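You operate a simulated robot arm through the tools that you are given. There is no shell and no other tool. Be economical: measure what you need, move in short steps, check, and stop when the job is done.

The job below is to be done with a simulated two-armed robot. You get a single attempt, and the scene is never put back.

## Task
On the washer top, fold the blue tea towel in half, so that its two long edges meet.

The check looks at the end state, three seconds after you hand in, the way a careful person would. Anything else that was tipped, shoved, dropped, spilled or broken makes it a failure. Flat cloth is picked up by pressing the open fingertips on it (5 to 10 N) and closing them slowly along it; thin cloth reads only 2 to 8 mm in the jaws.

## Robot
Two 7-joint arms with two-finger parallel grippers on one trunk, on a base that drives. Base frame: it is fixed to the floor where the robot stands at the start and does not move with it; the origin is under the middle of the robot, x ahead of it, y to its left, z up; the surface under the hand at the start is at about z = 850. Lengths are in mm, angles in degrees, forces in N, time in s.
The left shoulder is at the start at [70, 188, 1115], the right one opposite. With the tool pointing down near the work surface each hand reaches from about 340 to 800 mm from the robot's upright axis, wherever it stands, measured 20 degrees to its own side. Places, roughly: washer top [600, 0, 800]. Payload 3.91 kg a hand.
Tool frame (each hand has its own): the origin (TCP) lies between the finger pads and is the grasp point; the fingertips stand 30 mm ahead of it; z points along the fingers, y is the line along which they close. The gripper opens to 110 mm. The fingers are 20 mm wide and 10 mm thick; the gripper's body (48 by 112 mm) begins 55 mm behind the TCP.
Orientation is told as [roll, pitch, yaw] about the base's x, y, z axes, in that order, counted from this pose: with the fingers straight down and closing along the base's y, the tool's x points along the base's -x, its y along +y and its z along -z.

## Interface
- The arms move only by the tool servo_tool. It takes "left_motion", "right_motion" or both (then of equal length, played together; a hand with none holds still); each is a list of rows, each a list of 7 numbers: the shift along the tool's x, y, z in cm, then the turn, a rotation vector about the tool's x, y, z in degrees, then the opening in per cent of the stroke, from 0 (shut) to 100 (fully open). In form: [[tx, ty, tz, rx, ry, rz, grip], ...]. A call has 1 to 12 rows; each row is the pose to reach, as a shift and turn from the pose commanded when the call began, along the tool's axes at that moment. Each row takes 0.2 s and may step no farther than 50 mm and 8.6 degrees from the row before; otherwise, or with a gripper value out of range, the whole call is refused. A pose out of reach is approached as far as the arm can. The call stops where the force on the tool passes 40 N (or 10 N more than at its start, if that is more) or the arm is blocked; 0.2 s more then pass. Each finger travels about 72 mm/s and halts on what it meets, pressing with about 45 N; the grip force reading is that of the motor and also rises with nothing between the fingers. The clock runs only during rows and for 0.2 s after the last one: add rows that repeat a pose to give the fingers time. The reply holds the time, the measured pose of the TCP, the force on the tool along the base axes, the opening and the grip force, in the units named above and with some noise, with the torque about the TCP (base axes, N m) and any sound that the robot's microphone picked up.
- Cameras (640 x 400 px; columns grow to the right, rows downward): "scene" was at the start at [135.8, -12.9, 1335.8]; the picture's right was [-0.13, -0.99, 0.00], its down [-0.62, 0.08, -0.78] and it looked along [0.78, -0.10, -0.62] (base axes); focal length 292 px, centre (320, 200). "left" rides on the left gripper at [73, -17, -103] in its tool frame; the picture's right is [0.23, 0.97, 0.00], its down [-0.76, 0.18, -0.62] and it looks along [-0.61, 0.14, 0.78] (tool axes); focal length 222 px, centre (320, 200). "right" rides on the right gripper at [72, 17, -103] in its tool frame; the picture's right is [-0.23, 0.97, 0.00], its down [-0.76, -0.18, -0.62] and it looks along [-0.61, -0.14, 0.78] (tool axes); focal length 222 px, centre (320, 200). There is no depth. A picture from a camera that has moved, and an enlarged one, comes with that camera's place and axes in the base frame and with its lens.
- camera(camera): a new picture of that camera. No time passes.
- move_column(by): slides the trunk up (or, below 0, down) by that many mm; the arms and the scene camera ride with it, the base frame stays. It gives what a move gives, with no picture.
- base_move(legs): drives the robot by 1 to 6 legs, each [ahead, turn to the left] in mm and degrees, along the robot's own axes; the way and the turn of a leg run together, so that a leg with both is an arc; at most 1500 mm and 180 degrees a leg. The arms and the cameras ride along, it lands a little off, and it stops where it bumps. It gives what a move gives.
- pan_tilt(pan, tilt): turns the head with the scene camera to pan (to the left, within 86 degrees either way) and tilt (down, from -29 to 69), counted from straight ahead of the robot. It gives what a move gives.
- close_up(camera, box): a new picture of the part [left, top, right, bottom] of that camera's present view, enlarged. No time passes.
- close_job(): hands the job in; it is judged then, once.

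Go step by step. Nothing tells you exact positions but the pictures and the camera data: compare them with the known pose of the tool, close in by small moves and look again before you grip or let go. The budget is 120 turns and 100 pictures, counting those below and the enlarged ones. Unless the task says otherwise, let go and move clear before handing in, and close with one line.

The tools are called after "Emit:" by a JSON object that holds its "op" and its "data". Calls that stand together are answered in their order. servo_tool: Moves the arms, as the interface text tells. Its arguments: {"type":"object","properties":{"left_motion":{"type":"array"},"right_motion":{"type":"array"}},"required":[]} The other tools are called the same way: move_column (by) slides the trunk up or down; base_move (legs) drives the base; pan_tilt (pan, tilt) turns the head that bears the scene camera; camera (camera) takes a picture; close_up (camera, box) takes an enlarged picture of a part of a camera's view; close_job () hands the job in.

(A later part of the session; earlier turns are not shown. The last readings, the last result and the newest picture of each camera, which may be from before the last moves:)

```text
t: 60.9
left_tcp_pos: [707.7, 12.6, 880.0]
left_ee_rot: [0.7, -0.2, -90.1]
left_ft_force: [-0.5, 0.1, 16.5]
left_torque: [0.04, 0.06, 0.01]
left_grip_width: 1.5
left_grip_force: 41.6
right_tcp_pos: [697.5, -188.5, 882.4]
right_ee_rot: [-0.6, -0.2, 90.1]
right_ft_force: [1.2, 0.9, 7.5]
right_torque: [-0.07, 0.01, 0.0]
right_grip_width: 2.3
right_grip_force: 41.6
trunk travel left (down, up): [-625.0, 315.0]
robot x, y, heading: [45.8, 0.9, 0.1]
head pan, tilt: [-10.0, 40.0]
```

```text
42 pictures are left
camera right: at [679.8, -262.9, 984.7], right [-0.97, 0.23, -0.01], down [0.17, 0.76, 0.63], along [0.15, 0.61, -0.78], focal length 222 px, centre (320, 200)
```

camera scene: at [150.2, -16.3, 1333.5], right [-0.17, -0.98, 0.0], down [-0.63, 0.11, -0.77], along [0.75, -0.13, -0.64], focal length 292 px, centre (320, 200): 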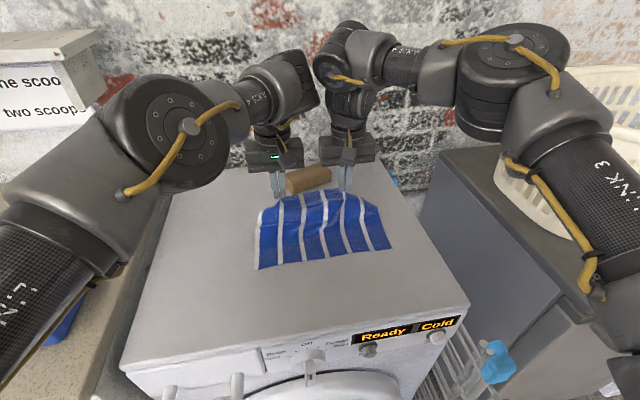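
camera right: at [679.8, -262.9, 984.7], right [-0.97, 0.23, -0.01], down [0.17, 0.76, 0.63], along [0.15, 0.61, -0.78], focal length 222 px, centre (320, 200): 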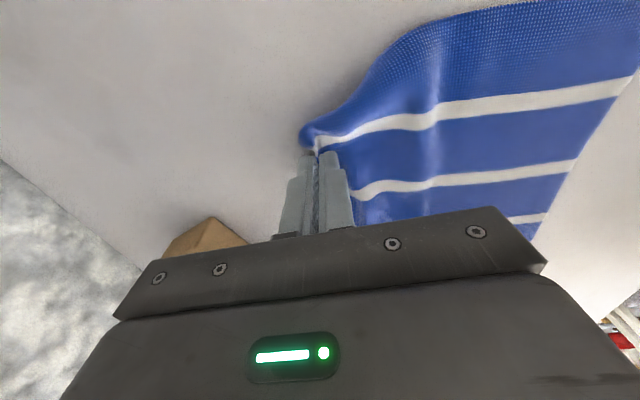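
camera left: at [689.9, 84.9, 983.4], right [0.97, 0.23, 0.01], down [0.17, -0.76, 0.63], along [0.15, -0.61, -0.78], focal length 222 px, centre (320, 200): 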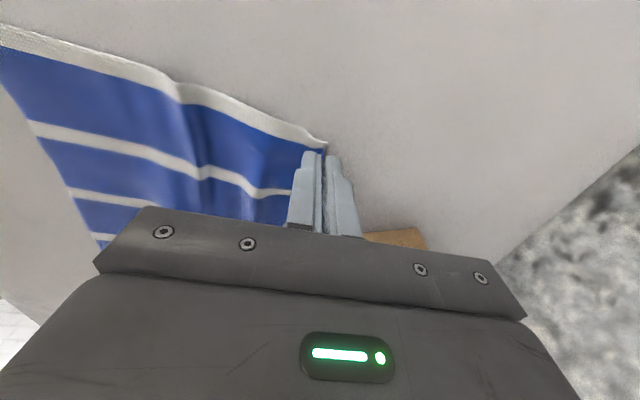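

Both edges are gripped. I lift while coming back a little and check.

Emit:
{"op": "servo_tool", "data": {"left_motion": [[0, -0.2, -1.5, 0, 0, 0, 0], [0, -0.8, -3.5, 0, 0, 0, 0], [0, -2, -5.5, 0, 0, 0, 0], [0, -3.2, -7.5, 0, 0, 0, 0], [0, -4.3, -9.5, 0, 0, 0, 0], [0, -4.3, -9.5, 0, 0, 0, 0]], "right_motion": [[0, 0.2, -1.5, 0, 0, 0, 0], [0, 0.6, -3.5, 0, 0, 0, 0], [0, 1.5, -5.5, 0, 0, 0, 0], [0, 2.5, -7.5, 0, 0, 0, 0], [0, 3.5, -9.5, 0, 0, 0, 0], [0, 3.5, -9.5, 0, 0, 0, 0]]}}

Emit:
{"op": "camera", "data": {"camera": "scene"}}

Emit:
{"op": "camera", "data": {"camera": "right"}}

Emit:
{"op": "camera", "data": {"camera": "left"}}

```text
t: 62.3
left_tcp_pos: [665.1, 12.0, 974.1]
left_ee_rot: [0.4, -0.1, -90.1]
left_ft_force: [0.8, -0.3, -0.6]
left_torque: [-0.03, 0.0, 0.01]
left_grip_width: 1.4
left_grip_force: 41.7
right_tcp_pos: [663.3, -190.6, 972.0]
right_ee_rot: [-0.3, -0.1, 90.1]
right_ft_force: [-0.1, -0.1, -0.1]
right_torque: [-0.03, 0.04, 0.04]
right_grip_width: 1.9
right_grip_force: 41.8
trunk travel left (down, up): [-625.0, 315.0]
robot x, y, heading: [45.8, 0.3, -0.1]
head pan, tilt: [-10.0, 40.0]
```

```text
41 pictures are left
camera scene: at [181.2, -16.8, 1333.2], right [-0.17, -0.98, 0.0], down [-0.63, 0.11, -0.77], along [0.75, -0.13, -0.64], focal length 292 px, centre (320, 200)
```

scene: 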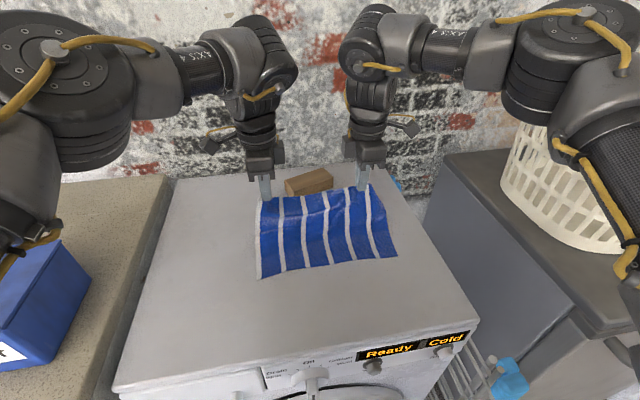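

```text
40 pictures are left
camera right: at [647.3, -264.5, 1076.0], right [-0.97, 0.23, 0.0], down [0.17, 0.76, 0.63], along [0.15, 0.61, -0.78], focal length 222 px, centre (320, 200)
```

right: 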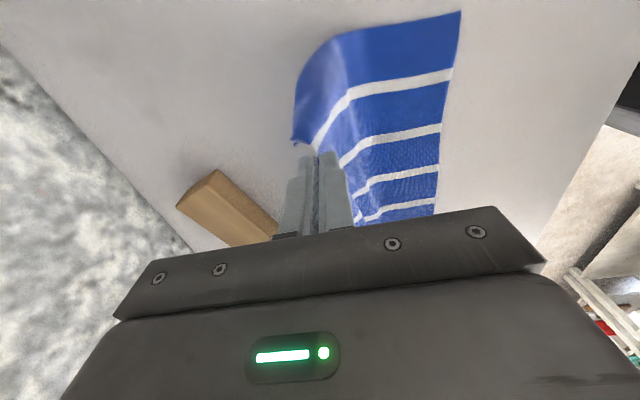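

```text
39 pictures are left
camera left: at [648.5, 84.4, 1075.8], right [0.97, 0.23, 0.01], down [0.17, -0.76, 0.63], along [0.15, -0.61, -0.78], focal length 222 px, centre (320, 200)
```

left: 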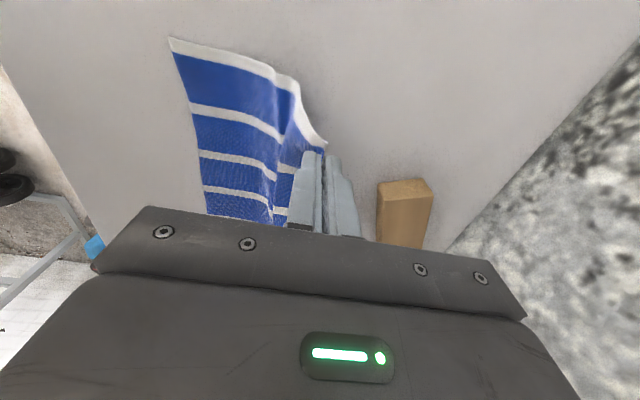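

The edge now hangs cleanly from the fingertips. As before I bring the hands low/forward in the slack and drive back.

Emit:
{"op": "servo_tool", "data": {"left_motion": [[0, 0.9, 1.3, 0, 0, 0, 0], [0, 1.8, 2.7, 0, 0, 0, 0], [0, 2.6, 4.1, 0, 0, 0, 0], [0, 2.6, 4.1, 0, 0, 0, 0]], "right_motion": [[0, -0.9, 1.3, 0, 0, 0, 0], [0, -1.8, 2.7, 0, 0, 0, 0], [0, -2.6, 4.1, 0, 0, 0, 0], [0, -2.6, 4.1, 0, 0, 0, 0]]}}

Emit:
{"op": "base_move", "data": {"legs": [[-118, 0]]}}

Emit:
{"op": "camera", "data": {"camera": "scene"}}

```text
t: 63.3
left_tcp_pos: [690.3, 11.0, 932.8]
left_ee_rot: [0.5, -0.2, -90.0]
left_ft_force: [0.4, -0.6, -0.4]
left_torque: [-0.01, 0.03, 0.01]
left_grip_width: 1.6
left_grip_force: 41.4
right_tcp_pos: [689.6, -190.9, 933.4]
right_ee_rot: [-0.4, -0.1, 90.1]
right_ft_force: [0.0, 0.2, -0.7]
right_torque: [-0.03, -0.01, 0.0]
right_grip_width: 2.3
right_grip_force: 42.1
trunk travel left (down, up): [-625.0, 315.0]
robot x, y, heading: [43.7, 1.7, -0.2]
head pan, tilt: [-10.0, 40.0]
```

```text
t: 64.5
left_tcp_pos: [572.0, 10.7, 935.8]
left_ee_rot: [0.6, 0.0, -90.2]
left_ft_force: [0.5, -0.3, 0.3]
left_torque: [0.02, -0.04, 0.0]
left_grip_width: 1.5
left_grip_force: 41.1
right_tcp_pos: [571.7, -192.2, 935.3]
right_ee_rot: [-0.5, -0.1, 89.9]
right_ft_force: [-0.6, 0.1, 0.5]
right_torque: [-0.05, -0.02, 0.03]
right_grip_width: 2.0
right_grip_force: 41.8
trunk travel left (down, up): [-625.0, 315.0]
robot x, y, heading: [-72.6, 6.1, -0.1]
head pan, tilt: [-10.0, 40.0]
```

```text
38 pictures are left
camera scene: at [60.9, -16.6, 1333.7], right [-0.18, -0.98, 0.0], down [-0.63, 0.11, -0.77], along [0.76, -0.14, -0.64], focal length 292 px, centre (320, 200)
```

scene: 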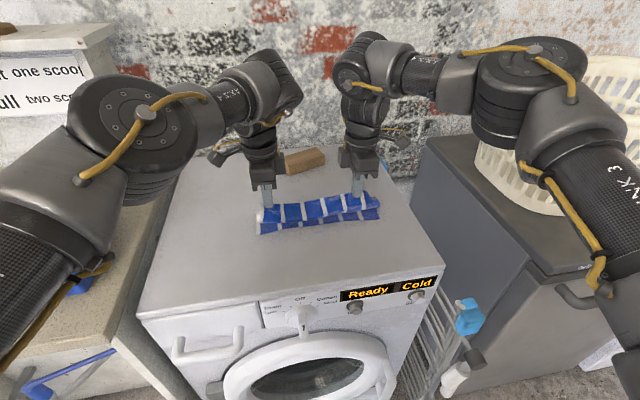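

Now forward over the slack while tilting the fingers 48° (about tool x in this yaw).

Emit:
{"op": "servo_tool", "data": {"left_motion": [[0, 0.8, 0, -8, 0, 0, 0], [0, 1.6, 0, -16, 0, 0, 0], [0, 2.4, 0.3, -24, 0, 0, 0], [0, 3.2, 0.6, -32, 0, 0, 0], [0, 4.1, 1.0, -40, 0, 0, 0], [0, 5.0, 1.4, -48, 0, 0, 0], [0, 5.0, 1.4, -48, 0, 0, 0]], "right_motion": [[0, -0.8, 0, 8, 0, 0, 0], [0, -1.6, 0, 16, 0, 0, 0], [0, -2.4, 0.3, 24, 0, 0, 0], [0, -3.2, 0.6, 32, 0, 0, 0], [0, -4.1, 1.0, 40, 0, 0, 0], [0, -5.0, 1.4, 48, 0, 0, 0], [0, -5.0, 1.4, 48, 0, 0, 0]]}}

Emit:
{"op": "camera", "data": {"camera": "left"}}

```text
t: 66.1
left_tcp_pos: [624.3, 12.4, 920.3]
left_ee_rot: [48.5, -0.1, -90.1]
left_ft_force: [0.9, -1.1, -0.2]
left_torque: [0.02, 0.0, 0.02]
left_grip_width: 1.0
left_grip_force: 41.2
right_tcp_pos: [622.5, -191.5, 920.4]
right_ee_rot: [-48.5, -0.1, 89.9]
right_ft_force: [-0.6, -1.1, -0.4]
right_torque: [-0.01, 0.04, 0.01]
right_grip_width: 1.9
right_grip_force: 42.2
trunk travel left (down, up): [-625.0, 315.0]
robot x, y, heading: [-68.9, 0.6, -0.2]
head pan, tilt: [-10.0, 40.0]
```

```text
37 pictures are left
camera left: at [536.0, 83.8, 974.6], right [0.64, 0.23, 0.73], down [-0.35, -0.76, 0.55], along [0.68, -0.61, -0.41], focal length 222 px, centre (320, 200)
```

left: 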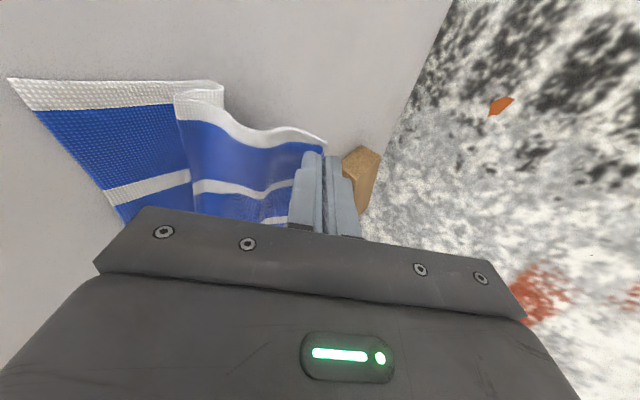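

Tilt works and the cloth comes off the fingers in the right direction. Driving back to bring the edge over.

Emit:
{"op": "base_move", "data": {"legs": [[-62, 0]]}}

Emit:
{"op": "camera", "data": {"camera": "left"}}

Emit:
{"op": "camera", "data": {"camera": "right"}}

```text
t: 67.1
left_tcp_pos: [563.9, 10.9, 918.2]
left_ee_rot: [48.3, -0.1, -90.2]
left_ft_force: [0.2, -0.4, -0.1]
left_torque: [-0.01, 0.0, 0.01]
left_grip_width: 1.1
left_grip_force: 40.3
right_tcp_pos: [563.8, -192.2, 918.3]
right_ee_rot: [-48.3, -0.1, 89.9]
right_ft_force: [0.5, -0.1, 0.7]
right_torque: [-0.01, 0.05, 0.02]
right_grip_width: 2.0
right_grip_force: 42.4
trunk travel left (down, up): [-625.0, 315.0]
robot x, y, heading: [-130.4, 0.4, -0.1]
head pan, tilt: [-10.0, 40.0]
```

```text
36 pictures are left
camera left: at [477.3, 83.6, 973.3], right [0.65, 0.23, 0.73], down [-0.35, -0.76, 0.55], along [0.68, -0.61, -0.41], focal length 222 px, centre (320, 200)
```

left: 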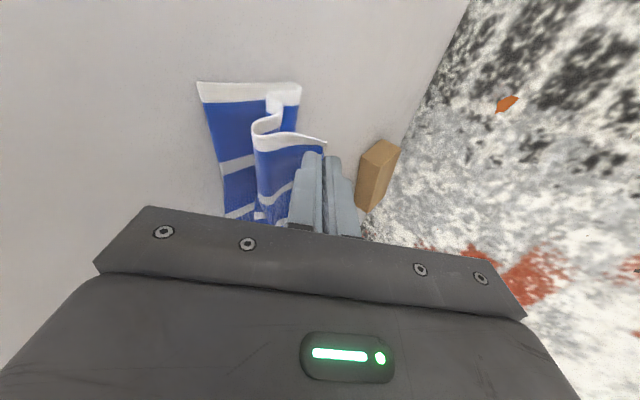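

```text
35 pictures are left
camera right: at [476.4, -265.5, 974.6], right [-0.65, 0.23, -0.73], down [-0.35, 0.76, 0.55], along [0.68, 0.61, -0.41], focal length 222 px, centre (320, 200)
```

right: 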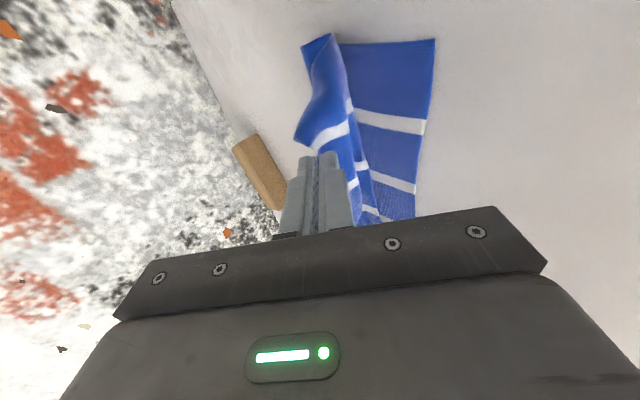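

The low path left too much slack, so the fold crept toward the robot (≈600 instead of ≈635). I go back forward, raise to take up the slack, and then come over at nearly full radius.

Emit:
{"op": "base_move", "data": {"legs": [[75, 0]]}}

Emit:
{"op": "servo_tool", "data": {"left_motion": [[0, 1, -0.9, 0, 0, 0, 0], [0, 2, -1.8, 0, 0, 0, 0], [0, 2.8, -2.5, 0, 0, 0, 0], [0, 2.8, -2.5, 0, 0, 0, 0]], "right_motion": [[0, -1, -0.9, 0, 0, 0, 0], [0, -2, -1.8, 0, 0, 0, 0], [0, -2.8, -2.5, 0, 0, 0, 0], [0, -2.8, -2.5, 0, 0, 0, 0]]}}

Emit:
{"op": "camera", "data": {"camera": "left"}}

Emit:
{"op": "camera", "data": {"camera": "right"}}

```text
t: 68.2
left_tcp_pos: [631.5, 10.9, 926.5]
left_ee_rot: [49.1, -0.2, -90.4]
left_ft_force: [-0.1, -1.0, 1.3]
left_torque: [-0.01, 0.06, 0.05]
left_grip_width: 1.2
left_grip_force: 41.2
right_tcp_pos: [630.3, -192.5, 927.1]
right_ee_rot: [-49.0, 0.0, 90.0]
right_ft_force: [-0.3, 0.1, 0.2]
right_torque: [-0.03, 0.07, -0.01]
right_grip_width: 1.8
right_grip_force: 42.8
trunk travel left (down, up): [-625.0, 315.0]
robot x, y, heading: [-56.6, 0.8, -0.1]
head pan, tilt: [-10.0, 40.0]
```

```text
t: 69.2
left_tcp_pos: [636.5, 10.0, 959.4]
left_ee_rot: [48.6, -0.1, -90.3]
left_ft_force: [0.3, 0.2, 0.3]
left_torque: [0.02, 0.01, 0.02]
left_grip_width: 1.1
left_grip_force: 40.9
right_tcp_pos: [635.9, -194.2, 958.3]
right_ee_rot: [-48.6, -0.1, 89.8]
right_ft_force: [-0.2, 0.1, 0.7]
right_torque: [0.02, 0.07, 0.02]
right_grip_width: 2.0
right_grip_force: 42.4
trunk travel left (down, up): [-625.0, 315.0]
robot x, y, heading: [-56.0, -1.2, -0.1]
head pan, tilt: [-10.0, 40.0]
```

```text
34 pictures are left
camera left: at [549.0, 82.3, 1013.3], right [0.64, 0.23, 0.73], down [-0.35, -0.76, 0.55], along [0.68, -0.61, -0.41], focal length 222 px, centre (320, 200)
```

left: 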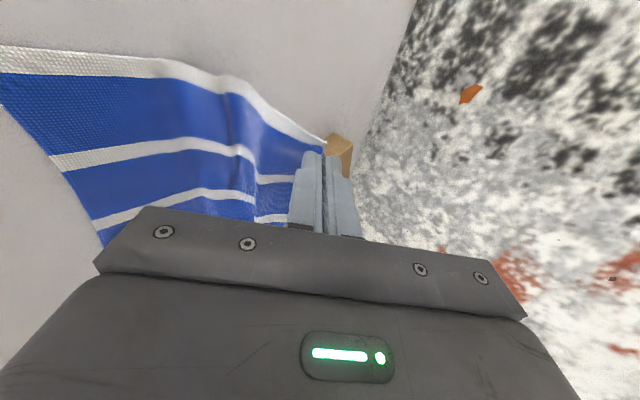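

```text
33 pictures are left
camera right: at [548.0, -267.3, 1014.5], right [-0.64, 0.23, -0.73], down [-0.35, 0.76, 0.55], along [0.68, 0.61, -0.41], focal length 222 px, centre (320, 200)
```

right: 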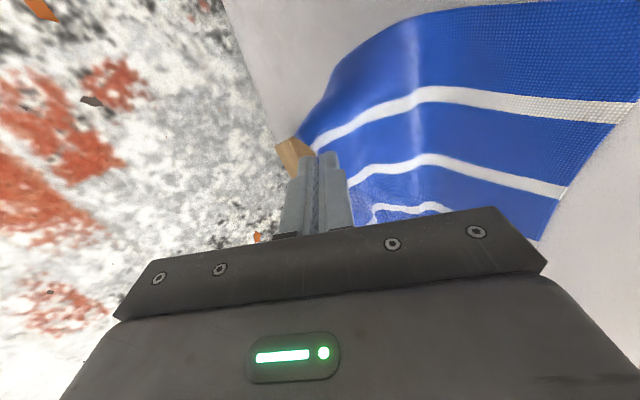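

Slack taken up. Now back at height, keeping near full radius.

Emit:
{"op": "base_move", "data": {"legs": [[-48, 0]]}}

Emit:
{"op": "servo_tool", "data": {"left_motion": [[0, -0.6, 0.5, 0, 0, 0, 0], [0, -1.2, 1.0, 0, 0, 0, 0], [0, -1.2, 1.0, 0, 0, 0, 0]], "right_motion": [[0, 0.6, 0.5, 0, 0, 0, 0], [0, 1.2, 1.0, 0, 0, 0, 0], [0, 1.2, 1.0, 0, 0, 0, 0]]}}

Emit:
{"op": "base_move", "data": {"legs": [[-30, 0]]}}

Emit:
{"op": "camera", "data": {"camera": "left"}}

Emit:
{"op": "camera", "data": {"camera": "right"}}

```text
t: 70.1
left_tcp_pos: [590.1, 8.6, 957.5]
left_ee_rot: [48.4, -0.3, -90.3]
left_ft_force: [1.3, -0.5, 0.2]
left_torque: [0.01, 0.06, -0.02]
left_grip_width: 1.3
left_grip_force: 41.2
right_tcp_pos: [588.9, -193.9, 957.2]
right_ee_rot: [-48.4, -0.1, 89.8]
right_ft_force: [0.7, -0.1, -0.5]
right_torque: [0.0, 0.04, 0.03]
right_grip_width: 2.1
right_grip_force: 41.8
trunk travel left (down, up): [-625.0, 315.0]
robot x, y, heading: [-105.7, -0.9, -0.2]
head pan, tilt: [-10.0, 40.0]
```

```text
t: 70.9
left_tcp_pos: [589.1, 8.7, 941.3]
left_ee_rot: [48.7, -0.2, -90.3]
left_ft_force: [-0.3, 1.2, 0.1]
left_torque: [-0.02, 0.03, 0.0]
left_grip_width: 1.0
left_grip_force: 41.1
right_tcp_pos: [587.7, -193.5, 942.5]
right_ee_rot: [-48.5, -0.1, 89.8]
right_ft_force: [-0.2, -0.6, 0.8]
right_torque: [0.01, 0.03, 0.0]
right_grip_width: 2.1
right_grip_force: 42.1
trunk travel left (down, up): [-625.0, 315.0]
robot x, y, heading: [-102.5, -0.0, -0.4]
head pan, tilt: [-10.0, 40.0]
```

```text
t: 71.7
left_tcp_pos: [559.5, 10.2, 940.4]
left_ee_rot: [48.5, -0.2, -90.3]
left_ft_force: [0.4, -0.4, -0.7]
left_torque: [0.01, 0.05, 0.03]
left_grip_width: 1.1
left_grip_force: 40.9
right_tcp_pos: [558.9, -193.1, 941.7]
right_ee_rot: [-48.5, -0.1, 89.9]
right_ft_force: [0.9, 0.1, 0.9]
right_torque: [-0.02, 0.05, 0.0]
right_grip_width: 2.0
right_grip_force: 42.1
trunk travel left (down, up): [-625.0, 315.0]
robot x, y, heading: [-131.7, -0.2, -0.4]
head pan, tilt: [-10.0, 40.0]
```

```text
32 pictures are left
camera left: at [472.7, 81.9, 995.7], right [0.65, 0.23, 0.73], down [-0.35, -0.76, 0.55], along [0.68, -0.61, -0.41], focal length 222 px, centre (320, 200)
```

left: 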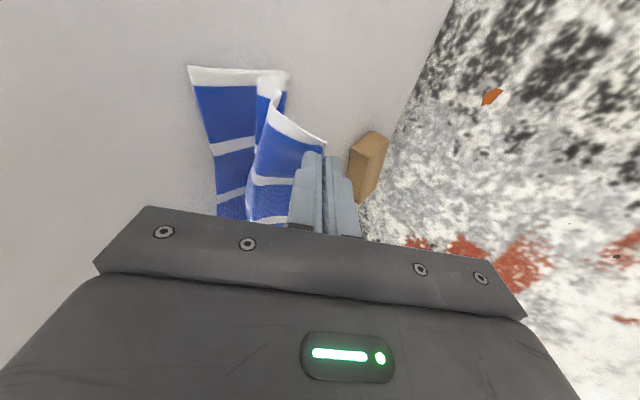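

```text
31 pictures are left
camera right: at [470.9, -267.0, 996.8], right [-0.65, 0.23, -0.73], down [-0.35, 0.76, 0.55], along [0.68, 0.61, -0.41], focal length 222 px, centre (320, 200)
```

right: 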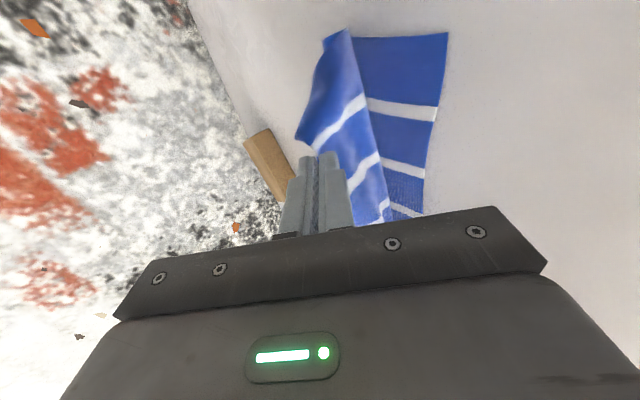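

The limp cloth peels when carried high. Better: keep the edge very low and drag it back, so the fold front rolls naturally from far to middle. I go forward again, re-lay the cloth, then lower to ~25 mm.

Emit:
{"op": "base_move", "data": {"legs": [[118, 0]]}}

Emit:
{"op": "servo_tool", "data": {"left_motion": [[0, -0.9, 0.8, 0, 0, 0, 0], [0, -1.8, 1.6, 0, 0, 0, 0], [0, -2.6, 2.4, 0, 0, 0, 0], [0, -3.4, 3.1, 0, 0, 0, 0], [0, -3.4, 3.1, 0, 0, 0, 0]], "right_motion": [[0, 0.9, 0.8, 0, 0, 0, 0], [0, 1.8, 1.6, 0, 0, 0, 0], [0, 2.6, 2.4, 0, 0, 0, 0], [0, 3.4, 3.1, 0, 0, 0, 0], [0, 3.4, 3.1, 0, 0, 0, 0]]}}

Emit:
{"op": "camera", "data": {"camera": "scene"}}

Emit:
{"op": "camera", "data": {"camera": "left"}}

```text
t: 72.9
left_tcp_pos: [675.7, 8.6, 942.1]
left_ee_rot: [48.6, -0.3, -90.3]
left_ft_force: [0.1, -0.1, -0.1]
left_torque: [0.01, -0.03, 0.0]
left_grip_width: 1.3
left_grip_force: 40.9
right_tcp_pos: [675.8, -195.0, 942.1]
right_ee_rot: [-48.5, -0.1, 89.9]
right_ft_force: [-0.2, -0.2, -0.3]
right_torque: [0.0, 0.02, -0.01]
right_grip_width: 1.9
right_grip_force: 42.2
trunk travel left (down, up): [-625.0, 315.0]
robot x, y, heading: [-12.0, 1.0, -0.3]
head pan, tilt: [-10.0, 40.0]
```

```text
t: 74.1
left_tcp_pos: [675.8, 8.8, 894.8]
left_ee_rot: [48.6, -0.2, -90.2]
left_ft_force: [0.4, 0.5, 0.3]
left_torque: [-0.03, 0.01, 0.01]
left_grip_width: 1.2
left_grip_force: 41.3
right_tcp_pos: [674.5, -195.1, 896.1]
right_ee_rot: [-48.5, -0.1, 89.8]
right_ft_force: [-0.8, -0.2, -0.2]
right_torque: [-0.02, 0.07, 0.02]
right_grip_width: 1.9
right_grip_force: 41.7
trunk travel left (down, up): [-625.0, 315.0]
robot x, y, heading: [-15.7, 1.1, -0.1]
head pan, tilt: [-10.0, 40.0]
```

```text
30 pictures are left
camera scene: at [117.4, -17.0, 1333.4], right [-0.18, -0.98, 0.0], down [-0.63, 0.11, -0.77], along [0.75, -0.14, -0.64], focal length 292 px, centre (320, 200)
```

scene: 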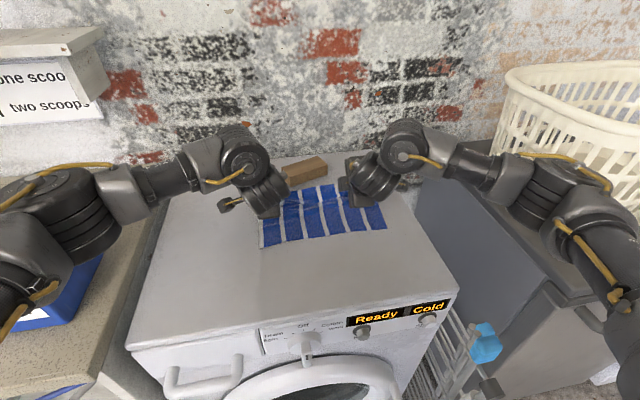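

```text
29 pictures are left
camera left: at [588.8, 81.4, 950.1], right [0.65, 0.23, 0.73], down [-0.35, -0.76, 0.55], along [0.68, -0.61, -0.41], focal length 222 px, centre (320, 200)
```

left: 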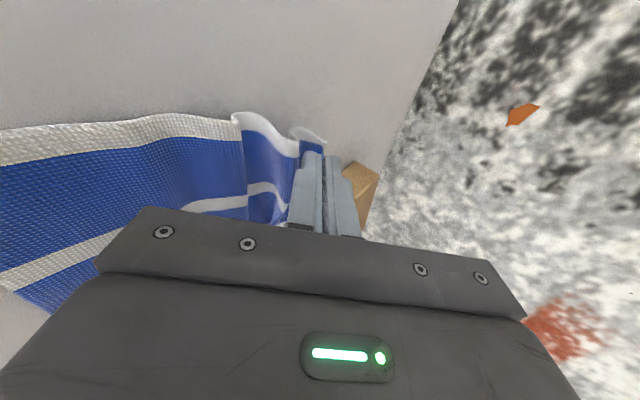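

I stretch the towel a bit farther forward to take out the waves before dragging back low.

Emit:
{"op": "servo_tool", "data": {"left_motion": [[0, 0.5, 0.5, 0, 0, 0, 0], [0, 1.0, 1.2, 0, 0, 0, 0], [0, 1.5, 1.8, 0, 0, 0, 0], [0, 1.5, 1.8, 0, 0, 0, 0]], "right_motion": [[0, -0.5, 0.5, 0, 0, 0, 0], [0, -1.0, 1.2, 0, 0, 0, 0], [0, -1.5, 1.8, 0, 0, 0, 0], [0, -1.5, 1.8, 0, 0, 0, 0]]}}

Emit:
{"op": "camera", "data": {"camera": "left"}}

Emit:
{"op": "camera", "data": {"camera": "right"}}

```text
t: 75.1
left_tcp_pos: [699.7, 7.0, 895.9]
left_ee_rot: [48.6, -0.3, -90.4]
left_ft_force: [-0.2, -0.1, -0.2]
left_torque: [0.01, 0.02, -0.06]
left_grip_width: 1.2
left_grip_force: 41.4
right_tcp_pos: [697.8, -194.2, 895.7]
right_ee_rot: [-48.5, 0.0, 89.8]
right_ft_force: [0.4, -0.5, -0.5]
right_torque: [0.01, 0.06, 0.02]
right_grip_width: 1.9
right_grip_force: 42.4
trunk travel left (down, up): [-625.0, 315.0]
robot x, y, heading: [-16.9, -1.6, -0.3]
head pan, tilt: [-10.0, 40.0]
```

```text
28 pictures are left
camera left: at [612.0, 80.2, 949.8], right [0.65, 0.23, 0.73], down [-0.35, -0.76, 0.55], along [0.68, -0.61, -0.41], focal length 222 px, centre (320, 200)
```

left: 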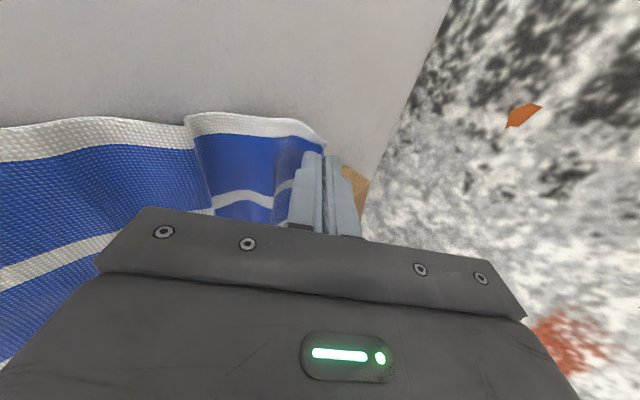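

```text
27 pictures are left
camera right: at [610.4, -267.7, 952.2], right [-0.64, 0.23, -0.73], down [-0.35, 0.76, 0.55], along [0.68, 0.61, -0.41], focal length 222 px, centre (320, 200)
```

right: 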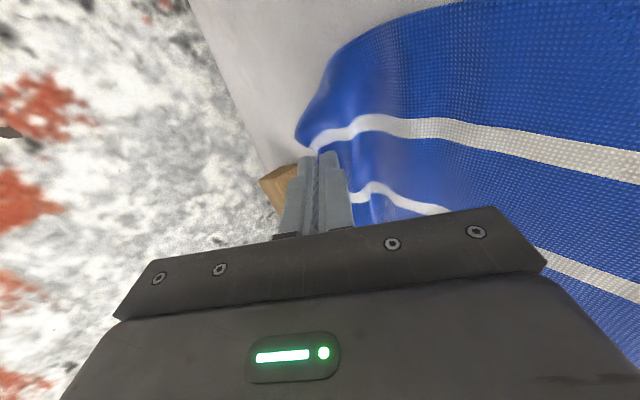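

Emit:
{"op": "servo_tool", "data": {"left_motion": [[0, 0.3, 0.8, 0, 0, 0, 0], [0, 0.5, 1.5, 0, 0, 0, 0], [0, 0.5, 1.7, 0, 0, 0, 0], [0, 0.5, 1.7, 0, 0, 0, 0]], "right_motion": [[0, -0.3, 0.8, 0, 0, 0, 0], [0, -0.5, 1.5, 0, 0, 0, 0], [0, -0.5, 1.7, 0, 0, 0, 0], [0, -0.5, 1.7, 0, 0, 0, 0]]}}

Emit:
{"op": "camera", "data": {"camera": "left"}}

Emit:
{"op": "camera", "data": {"camera": "scene"}}

```text
t: 76.1
left_tcp_pos: [716.0, 7.2, 888.3]
left_ee_rot: [48.6, -0.2, -90.3]
left_ft_force: [1.1, -0.5, 0.2]
left_torque: [0.02, 0.01, 0.03]
left_grip_width: 1.2
left_grip_force: 40.5
right_tcp_pos: [715.1, -195.7, 888.4]
right_ee_rot: [-48.5, -0.1, 89.8]
right_ft_force: [0.0, -0.5, -0.5]
right_torque: [0.0, 0.08, -0.01]
right_grip_width: 1.7
right_grip_force: 42.3
trunk travel left (down, up): [-625.0, 315.0]
robot x, y, heading: [-16.6, 0.1, -0.5]
head pan, tilt: [-10.0, 40.0]
```

```text
26 pictures are left
camera left: at [628.9, 80.3, 942.6], right [0.65, 0.23, 0.73], down [-0.35, -0.76, 0.55], along [0.68, -0.61, -0.41], focal length 222 px, centre (320, 200)
```

left: 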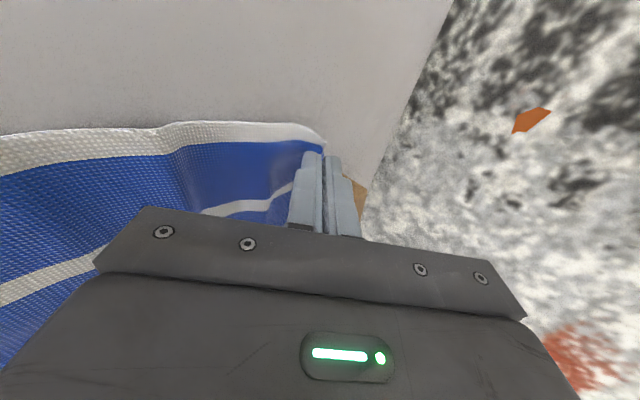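

```text
25 pictures are left
camera scene: at [117.6, -17.1, 1333.4], right [-0.18, -0.98, 0.0], down [-0.63, 0.12, -0.77], along [0.75, -0.14, -0.64], focal length 292 px, centre (320, 200)
```

scene: 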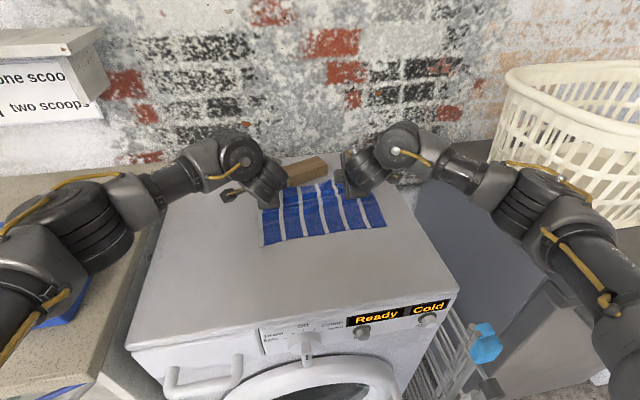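

Now the towel is nearly flat under light tension. I drag the held edge back, low, via the base.

Emit:
{"op": "servo_tool", "data": {"left_motion": [[0, 0.4, -0.9, 0, 0, 0, 0], [0, 0.2, -2.0, 0, 0, 0, 0], [0, -0.2, -2.8, 0, 0, 0, 0], [0, -0.2, -2.8, 0, 0, 0, 0]], "right_motion": [[0, -0.4, -0.9, 0, 0, 0, 0], [0, -0.2, -2.0, 0, 0, 0, 0], [0, 0.2, -2.8, 0, 0, 0, 0], [0, 0.2, -2.8, 0, 0, 0, 0]]}}

Emit:
{"op": "base_move", "data": {"legs": [[-70, 0]]}}

Emit:
{"op": "camera", "data": {"camera": "left"}}

```text
t: 77.1
left_tcp_pos: [693.7, 8.0, 904.9]
left_ee_rot: [48.6, -0.2, -90.3]
left_ft_force: [0.8, 0.2, 1.0]
left_torque: [0.02, 0.03, 0.01]
left_grip_width: 1.3
left_grip_force: 40.8
right_tcp_pos: [692.9, -194.7, 905.3]
right_ee_rot: [-48.5, -0.1, 89.8]
right_ft_force: [0.9, 1.4, -1.0]
right_torque: [-0.02, 0.06, 0.0]
right_grip_width: 1.9
right_grip_force: 42.1
trunk travel left (down, up): [-625.0, 315.0]
robot x, y, heading: [-16.0, 3.1, -0.1]
head pan, tilt: [-10.0, 40.0]
```

```text
t: 78.2
left_tcp_pos: [624.0, 8.8, 905.2]
left_ee_rot: [48.7, -0.1, -90.4]
left_ft_force: [0.2, 0.5, -0.6]
left_torque: [-0.02, 0.02, -0.02]
left_grip_width: 1.1
left_grip_force: 40.9
right_tcp_pos: [622.6, -193.2, 905.5]
right_ee_rot: [-48.5, 0.0, 89.8]
right_ft_force: [-0.2, 0.8, 0.5]
right_torque: [0.04, 0.06, -0.02]
right_grip_width: 1.9
right_grip_force: 42.3
trunk travel left (down, up): [-625.0, 315.0]
robot x, y, heading: [-91.2, 4.8, -0.0]
head pan, tilt: [-10.0, 40.0]
```

```text
24 pictures are left
camera left: at [536.4, 81.7, 959.4], right [0.65, 0.23, 0.73], down [-0.35, -0.76, 0.55], along [0.68, -0.61, -0.41], focal length 222 px, centre (320, 200)
```

left: 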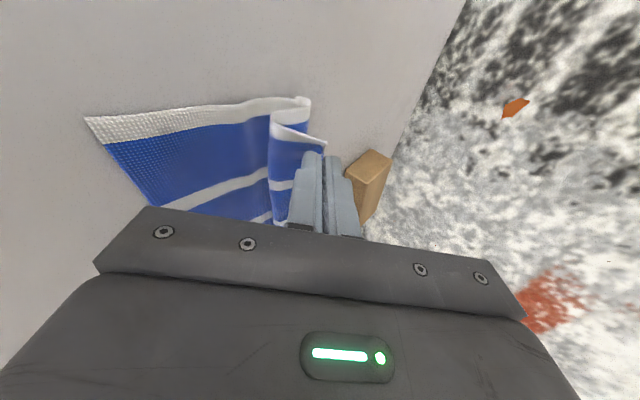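

The fold front is now at x≈655 with the near edge at ≈547, i.e. nearly half. I lower slightly and keep dragging back so the slack pulls out to the near edge.

Emit:
{"op": "servo_tool", "data": {"left_motion": [[0, -0.4, 0.3, 0, 0, 0, 0], [0, -0.8, 0.6, 0, 0, 0, 0], [0, -0.8, 0.6, 0, 0, 0, 0]], "right_motion": [[0, 0.4, 0.3, 0, 0, 0, 0], [0, 0.8, 0.6, 0, 0, 0, 0], [0, 0.8, 0.6, 0, 0, 0, 0]]}}

Emit:
{"op": "base_move", "data": {"legs": [[-68, 0]]}}

Emit:
{"op": "camera", "data": {"camera": "left"}}

Emit:
{"op": "camera", "data": {"camera": "right"}}

```text
t: 79.0
left_tcp_pos: [625.1, 9.5, 895.3]
left_ee_rot: [48.5, -0.1, -90.3]
left_ft_force: [-0.2, -0.6, -0.4]
left_torque: [-0.01, 0.01, -0.02]
left_grip_width: 1.0
left_grip_force: 41.6
right_tcp_pos: [623.8, -192.7, 894.7]
right_ee_rot: [-48.4, -0.1, 89.8]
right_ft_force: [0.2, -0.5, -0.1]
right_torque: [-0.03, 0.06, 0.03]
right_grip_width: 1.7
right_grip_force: 42.2
trunk travel left (down, up): [-625.0, 315.0]
robot x, y, heading: [-87.6, -1.7, -0.4]
head pan, tilt: [-10.0, 40.0]
```

```text
t: 80.0
left_tcp_pos: [555.3, 9.2, 896.2]
left_ee_rot: [48.6, 0.0, -90.2]
left_ft_force: [-1.1, -0.6, 0.0]
left_torque: [0.03, 0.04, -0.03]
left_grip_width: 1.1
left_grip_force: 40.7
right_tcp_pos: [553.2, -194.2, 896.1]
right_ee_rot: [-48.5, -0.1, 89.8]
right_ft_force: [-0.2, -0.2, -0.6]
right_torque: [-0.03, 0.09, -0.01]
right_grip_width: 1.9
right_grip_force: 42.0
trunk travel left (down, up): [-625.0, 315.0]
robot x, y, heading: [-152.3, -2.0, -0.3]
head pan, tilt: [-10.0, 40.0]
```

```text
23 pictures are left
camera left: at [467.2, 82.0, 950.2], right [0.64, 0.23, 0.73], down [-0.35, -0.76, 0.55], along [0.68, -0.61, -0.41], focal length 222 px, centre (320, 200)
```

left: 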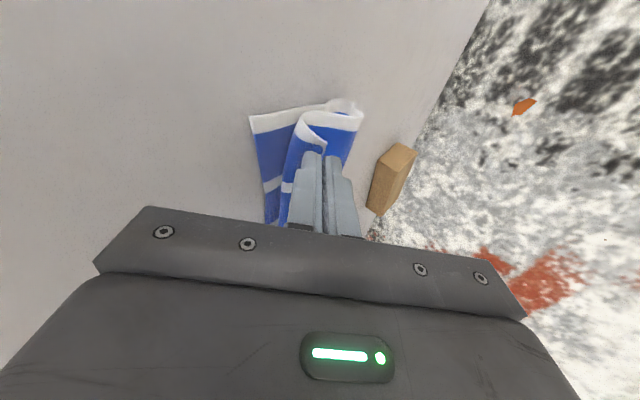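

```text
22 pictures are left
camera right: at [465.4, -267.1, 951.4], right [-0.64, 0.23, -0.73], down [-0.35, 0.76, 0.55], along [0.68, 0.6, -0.41], focal length 222 px, centre (320, 200)
```

right: 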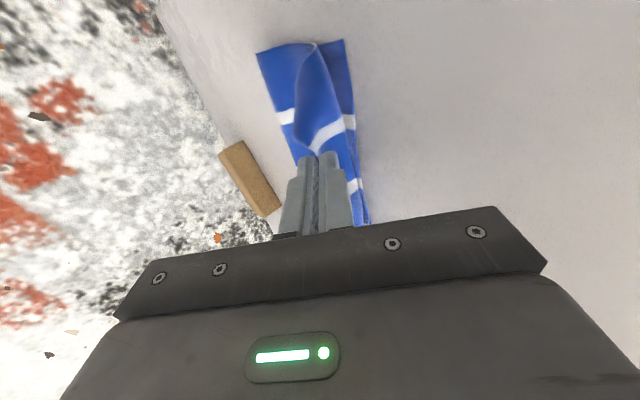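

Bottom and fold look near half (left near corner ≈539, right ≈562, fold ≈645). I take the last stretch by base, then lower and set each side.

Emit:
{"op": "base_move", "data": {"legs": [[-22, 0]]}}

Emit:
{"op": "servo_tool", "data": {"left_motion": [[0, -0.7, 0.1, 0, 0, 0, 0], [0, -1.35, 0.3, 0, 0, 0, 0], [0, -1.35, 0.3, 0, 0, 0, 0]], "right_motion": [[0, 0.4, 0.5, 0, 0, 0, 0], [0, 0.7, 1.0, 0, 0, 0, 0], [0, 0.7, 1.0, 0, 0, 0, 0]]}}

Emit:
{"op": "camera", "data": {"camera": "left"}}

Emit:
{"op": "camera", "data": {"camera": "right"}}

```text
t: 80.8
left_tcp_pos: [535.3, 10.0, 893.8]
left_ee_rot: [48.4, -0.1, -90.3]
left_ft_force: [0.7, -0.7, -0.6]
left_torque: [-0.01, 0.03, 0.0]
left_grip_width: 1.2
left_grip_force: 41.4
right_tcp_pos: [534.1, -193.2, 893.9]
right_ee_rot: [-48.3, 0.0, 89.8]
right_ft_force: [0.7, 0.1, 0.2]
right_torque: [0.02, 0.05, -0.01]
right_grip_width: 1.9
right_grip_force: 42.0
trunk travel left (down, up): [-625.0, 315.0]
robot x, y, heading: [-175.4, 2.8, -0.2]
head pan, tilt: [-10.0, 40.0]
```

```text
t: 81.6
left_tcp_pos: [527.3, 10.5, 883.4]
left_ee_rot: [48.7, -0.2, -90.3]
left_ft_force: [-0.1, 0.5, -0.4]
left_torque: [-0.04, 0.04, 0.0]
left_grip_width: 1.1
left_grip_force: 41.2
right_tcp_pos: [535.8, -192.8, 882.3]
right_ee_rot: [-48.3, -0.1, 89.8]
right_ft_force: [0.4, -0.8, -0.6]
right_torque: [-0.01, 0.04, 0.04]
right_grip_width: 1.8
right_grip_force: 42.3
trunk travel left (down, up): [-625.0, 315.0]
robot x, y, heading: [-173.4, 0.6, -0.4]
head pan, tilt: [-10.0, 40.0]
```

```text
21 pictures are left
camera left: at [439.8, 82.7, 937.6], right [0.65, 0.23, 0.73], down [-0.35, -0.76, 0.55], along [0.68, -0.61, -0.41], focal length 222 px, centre (320, 200)
```

left: 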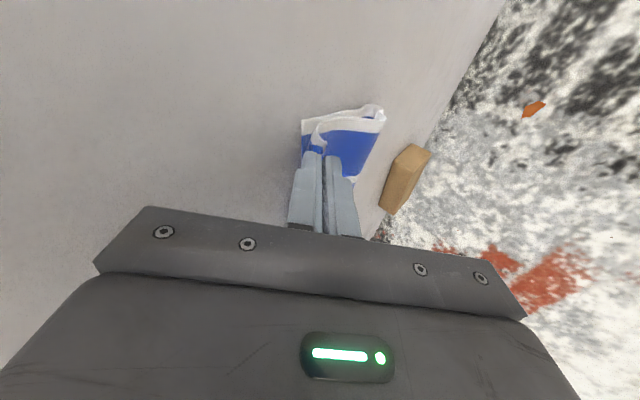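

```text
20 pictures are left
camera right: at [447.9, -266.6, 938.5], right [-0.65, 0.23, -0.73], down [-0.35, 0.76, 0.55], along [0.68, 0.6, -0.41], focal length 222 px, centre (320, 200)
```

right: 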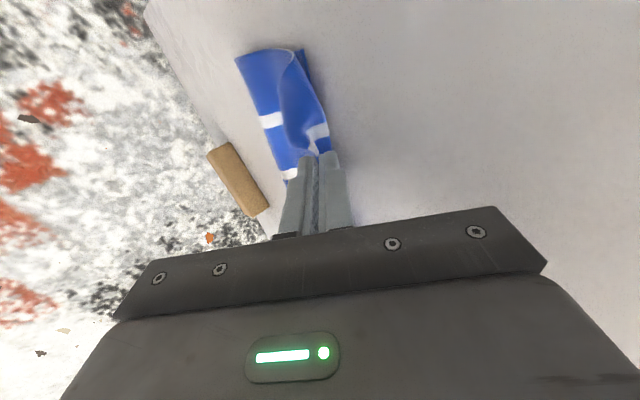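

Very close: the top edge lies at the near edge. I open gently and withdraw along the finger axis.

Emit:
{"op": "servo_tool", "data": {"left_motion": [[0, 0, 0, 0, 0, 0, 4], [0, 0, 0, 0, 0, 0, 7], [0, 0, -0.6, 0, 0, 0, 8], [0, 0, -1.4, 0, 0, 0, 8], [0, 0, -2.4, 0, 0, 0, 8], [0, 0, -3.6, 0, 0, 0, 8], [0, 0, -3.6, 0, 0, 0, 8]], "right_motion": [[0, 0, 0, 0, 0, 0, 4], [0, 0, 0, 0, 0, 0, 7], [0, 0, -0.6, 0, 0, 0, 8], [0, 0, -1.4, 0, 0, 0, 8], [0, 0, -2.4, 0, 0, 0, 8], [0, 0, -3.6, 0, 0, 0, 8], [0, 0, -3.6, 0, 0, 0, 8]]}}

```text
t: 83.2
left_tcp_pos: [499.0, 10.4, 906.5]
left_ee_rot: [48.6, -0.2, -90.3]
left_ft_force: [-0.2, -0.4, 0.2]
left_torque: [0.04, 0.01, 0.0]
left_grip_width: 8.9
left_grip_force: 0.0
right_tcp_pos: [508.1, -194.8, 906.3]
right_ee_rot: [-48.4, -0.1, 89.8]
right_ft_force: [-0.5, 0.4, 0.0]
right_torque: [0.04, 0.02, 0.01]
right_grip_width: 8.8
right_grip_force: 0.0
trunk travel left (down, up): [-625.0, 315.0]
robot x, y, heading: [-174.2, 3.9, -0.6]
head pan, tilt: [-10.0, 40.0]
```

Clear of the cloth; I raise and spread the hands for a look.

Emit:
{"op": "servo_tool", "data": {"left_motion": [[0, 2, -2, 6, 0, 0, 8], [1, 4, -4, 14, 0, 0, 8], [3, 6, -6, 22, 0, 0, 8], [6, 8, -7.5, 30, 0, 0, 8], [9, 10, -9, 38, 0, 0, 8], [12, 11, -10, 46, 0, 0, 8], [12, 11, -10, 48, 0, 0, 8]], "right_motion": [[0, -2, -2, -6, 0, 0, 8], [1, -4, -4, -14, 0, 0, 8], [3, -6, -6, -22, 0, 0, 8], [6, -8, -7.5, -30, 0, 0, 8], [9, -10, -9, -38, 0, 0, 8], [12, -11, -10, -46, 0, 0, 8], [12, -11, -10, -48, 0, 0, 8]]}}

Emit:
{"op": "close_up", "data": {"camera": "scene", "box": [220, 110, 410, 230]}}

```text
t: 84.8
left_tcp_pos: [490.9, 125.5, 1054.2]
left_ee_rot: [0.7, -0.1, -90.4]
left_ft_force: [0.0, -1.4, 0.7]
left_torque: [0.0, 0.0, 0.0]
left_grip_width: 8.8
left_grip_force: 0.0
left hand out of reach, approached as far as the arm can: row 7
right_tcp_pos: [501.2, -312.1, 1056.4]
right_ee_rot: [-2.5, 0.0, 89.9]
right_ft_force: [0.0, 0.2, 0.0]
right_torque: [0.02, -0.02, 0.0]
right_grip_width: 9.0
right_grip_force: 0.2
right hand out of reach, approached as far as the arm can: row 6, 7
trunk travel left (down, up): [-625.0, 315.0]
robot x, y, heading: [-173.8, -0.6, -0.5]
head pan, tilt: [-10.0, 40.0]
```

```text
3.33 times, centred on (315, 170) of scene
camera zoom: at [-43.2, -17.1, 1333.6], right [-0.18, -0.98, 0.0], down [-0.63, 0.12, -0.77], along [0.75, -0.14, -0.64], focal length 973 px, centre (337, 300)
```

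zoom: 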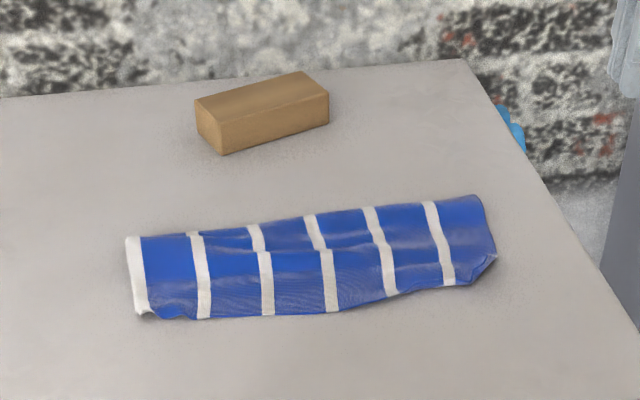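

This looks like a proper half fold with a small pleat in the middle and slight corner curls. A closer look.

Emit:
{"op": "close_up", "data": {"camera": "scene", "box": [252, 165, 318, 210]}}

Emit:
{"op": "close_up", "data": {"camera": "scene", "box": [308, 160, 374, 205]}}

Emit:
{"op": "camera", "data": {"camera": "left"}}

```text
8.89 times, centred on (285, 188) of scene
camera zoom: at [-43.2, -17.1, 1333.6], right [-0.18, -0.98, 0.0], down [-0.63, 0.12, -0.77], along [0.75, -0.14, -0.64], focal length 2595 px, centre (631, 311)
```

zoom: 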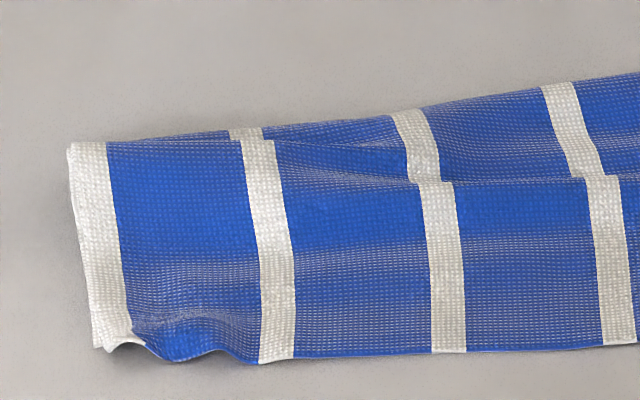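

```text
8.89 times, centred on (341, 182) of scene
camera zoom: at [-43.2, -17.1, 1333.6], right [-0.18, -0.98, 0.0], down [-0.63, 0.12, -0.77], along [0.75, -0.14, -0.64], focal length 2595 px, centre (133, 356)
```

zoom: 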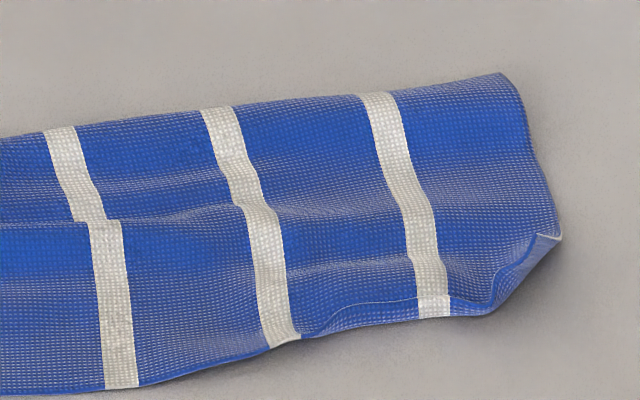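

```text
16 pictures are left
camera left: at [474.5, 197.2, 1156.3], right [0.98, 0.22, 0.01], down [0.16, -0.76, 0.63], along [0.15, -0.61, -0.78], focal length 222 px, centre (320, 200)
```

left: 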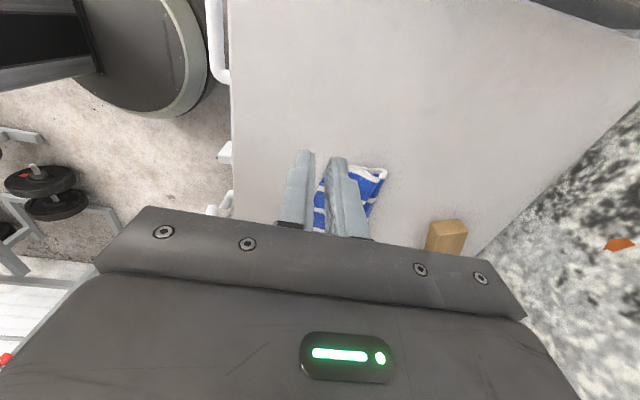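

The result is close, but I need a top view to verify the edges. I move the left hand's camera over the towel.

Emit:
{"op": "servo_tool", "data": {"left_motion": [[-4, 1, 0.5, 0, 0, 0, 8], [-8, 2, 1.5, 0, 0, 0, 8], [-12, 3, 2.5, 0, 0, 0, 8], [-16, 4, 3.5, 0, 0, 0, 8], [-18.5, 5, 4, 0, 0, 0, 8], [-18.5, 5, 4, 0, 0, 0, 8]]}}

Emit:
{"op": "camera", "data": {"camera": "left"}}

```text
t: 86.2
left_tcp_pos: [467.4, -23.9, 998.2]
left_ee_rot: [0.7, -0.1, -90.3]
left_ft_force: [-0.5, -0.5, 0.9]
left_torque: [0.01, 0.02, -0.02]
left_grip_width: 8.5
left_grip_force: 0.1
left hand out of reach, approached as far as the arm can: row 1, 2, 3, 4, 5, 6
right_tcp_pos: [503.0, -311.3, 1054.3]
right_ee_rot: [-2.4, -0.2, 89.8]
right_ft_force: [0.2, -0.6, 1.0]
right_torque: [-0.01, -0.03, -0.03]
right_grip_width: 8.9
right_grip_force: 0.0
trunk travel left (down, up): [-625.0, 315.0]
robot x, y, heading: [-176.7, -2.3, -0.2]
head pan, tilt: [-10.0, 40.0]
```

```text
15 pictures are left
camera left: at [450.5, 49.5, 1101.6], right [0.97, 0.22, 0.01], down [0.17, -0.76, 0.63], along [0.15, -0.61, -0.78], focal length 222 px, centre (320, 200)
```

left: 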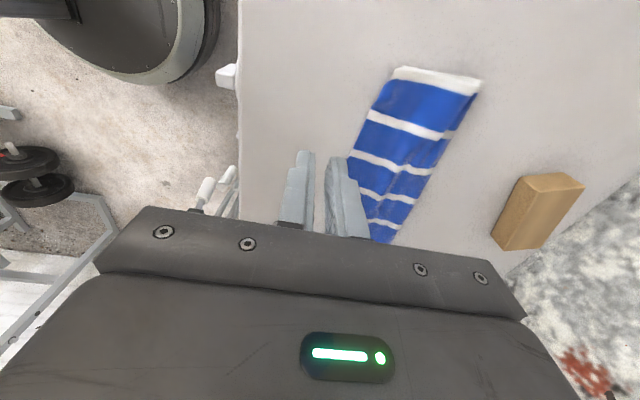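

I tilt the left hand again beside the towel to get a shallow view of the near edge.

Emit:
{"op": "servo_tool", "data": {"left_motion": [[2.5, 0.4, 1, -8, 0, 0, 8], [5, 0.8, 2, -16, 0, 0, 8], [7.5, 1.2, 3, -24, 0, 0, 8], [10, 1.4, 4, -32, 0, 0, 8], [11, 1.4, 5, -40, 0, 0, 8], [11, 1.4, 6, -48, 0, 0, 8]]}}

Emit:
{"op": "camera", "data": {"camera": "left"}}

```text
t: 87.6
left_tcp_pos: [484.3, 83.9, 938.8]
left_ee_rot: [48.6, -0.2, -90.3]
left_ft_force: [-0.3, -0.3, -0.2]
left_torque: [0.0, 0.0, 0.0]
left_grip_width: 8.7
left_grip_force: 0.0
right_tcp_pos: [502.0, -310.7, 1054.4]
right_ee_rot: [-2.4, 0.0, 89.8]
right_ft_force: [0.1, 0.1, -0.4]
right_torque: [0.02, -0.01, 0.0]
right_grip_width: 8.7
right_grip_force: 0.0
trunk travel left (down, up): [-625.0, 315.0]
robot x, y, heading: [-179.1, -2.6, -0.1]
head pan, tilt: [-10.0, 40.0]
```

```text
14 pictures are left
camera left: at [397.0, 156.7, 992.1], right [0.65, 0.23, 0.73], down [-0.35, -0.76, 0.55], along [0.68, -0.61, -0.41], focal length 222 px, centre (320, 200)
```

left: 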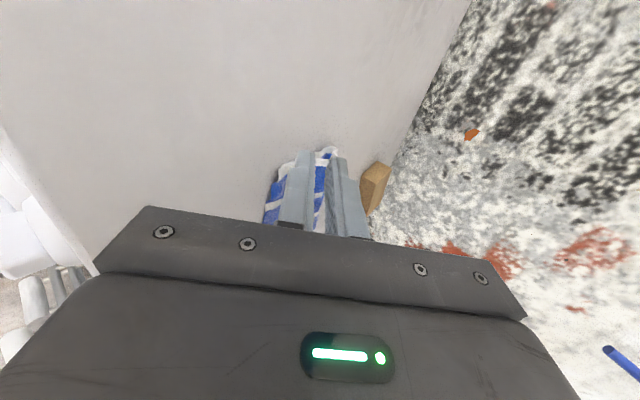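

Emit:
{"op": "servo_tool", "data": {"left_motion": [[-3, 0, 0, 0, 0, 0, 8], [-6, 0, 0, 0, 0, 0, 8], [-8, 0, 0, 0, 0, 0, 8], [-8, 0, 0, 0, 0, 0, 8]]}}

Emit:
{"op": "close_up", "data": {"camera": "left", "box": [220, 60, 420, 230]}}

```text
t: 88.6
left_tcp_pos: [483.2, 6.8, 937.5]
left_ee_rot: [48.5, -0.2, -90.2]
left_ft_force: [0.3, 0.0, 0.2]
left_torque: [-0.01, -0.03, 0.04]
left_grip_width: 8.5
left_grip_force: 0.0
right_tcp_pos: [502.4, -311.6, 1055.3]
right_ee_rot: [-2.5, -0.1, 89.9]
right_ft_force: [-0.3, 0.0, 0.4]
right_torque: [0.01, 0.02, 0.0]
right_grip_width: 8.5
right_grip_force: 0.0
trunk travel left (down, up): [-625.0, 315.0]
robot x, y, heading: [-176.4, -1.8, -0.3]
head pan, tilt: [-10.0, 40.0]
```

```text
2.35 times, centred on (320, 145) of left
camera zoom: at [397.2, 78.5, 991.9], right [0.65, 0.23, 0.73], down [-0.35, -0.76, 0.55], along [0.68, -0.61, -0.41], focal length 523 px, centre (320, 329)
```

zoom: 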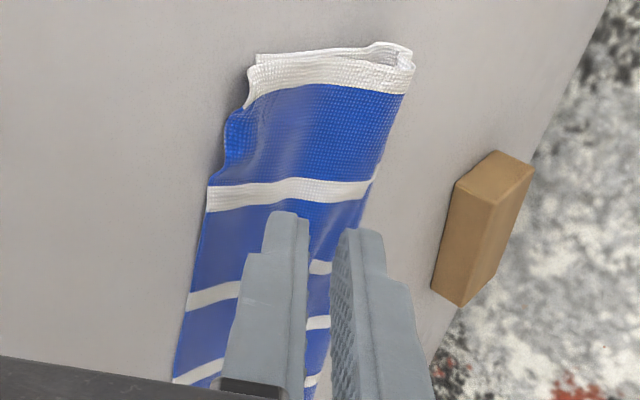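

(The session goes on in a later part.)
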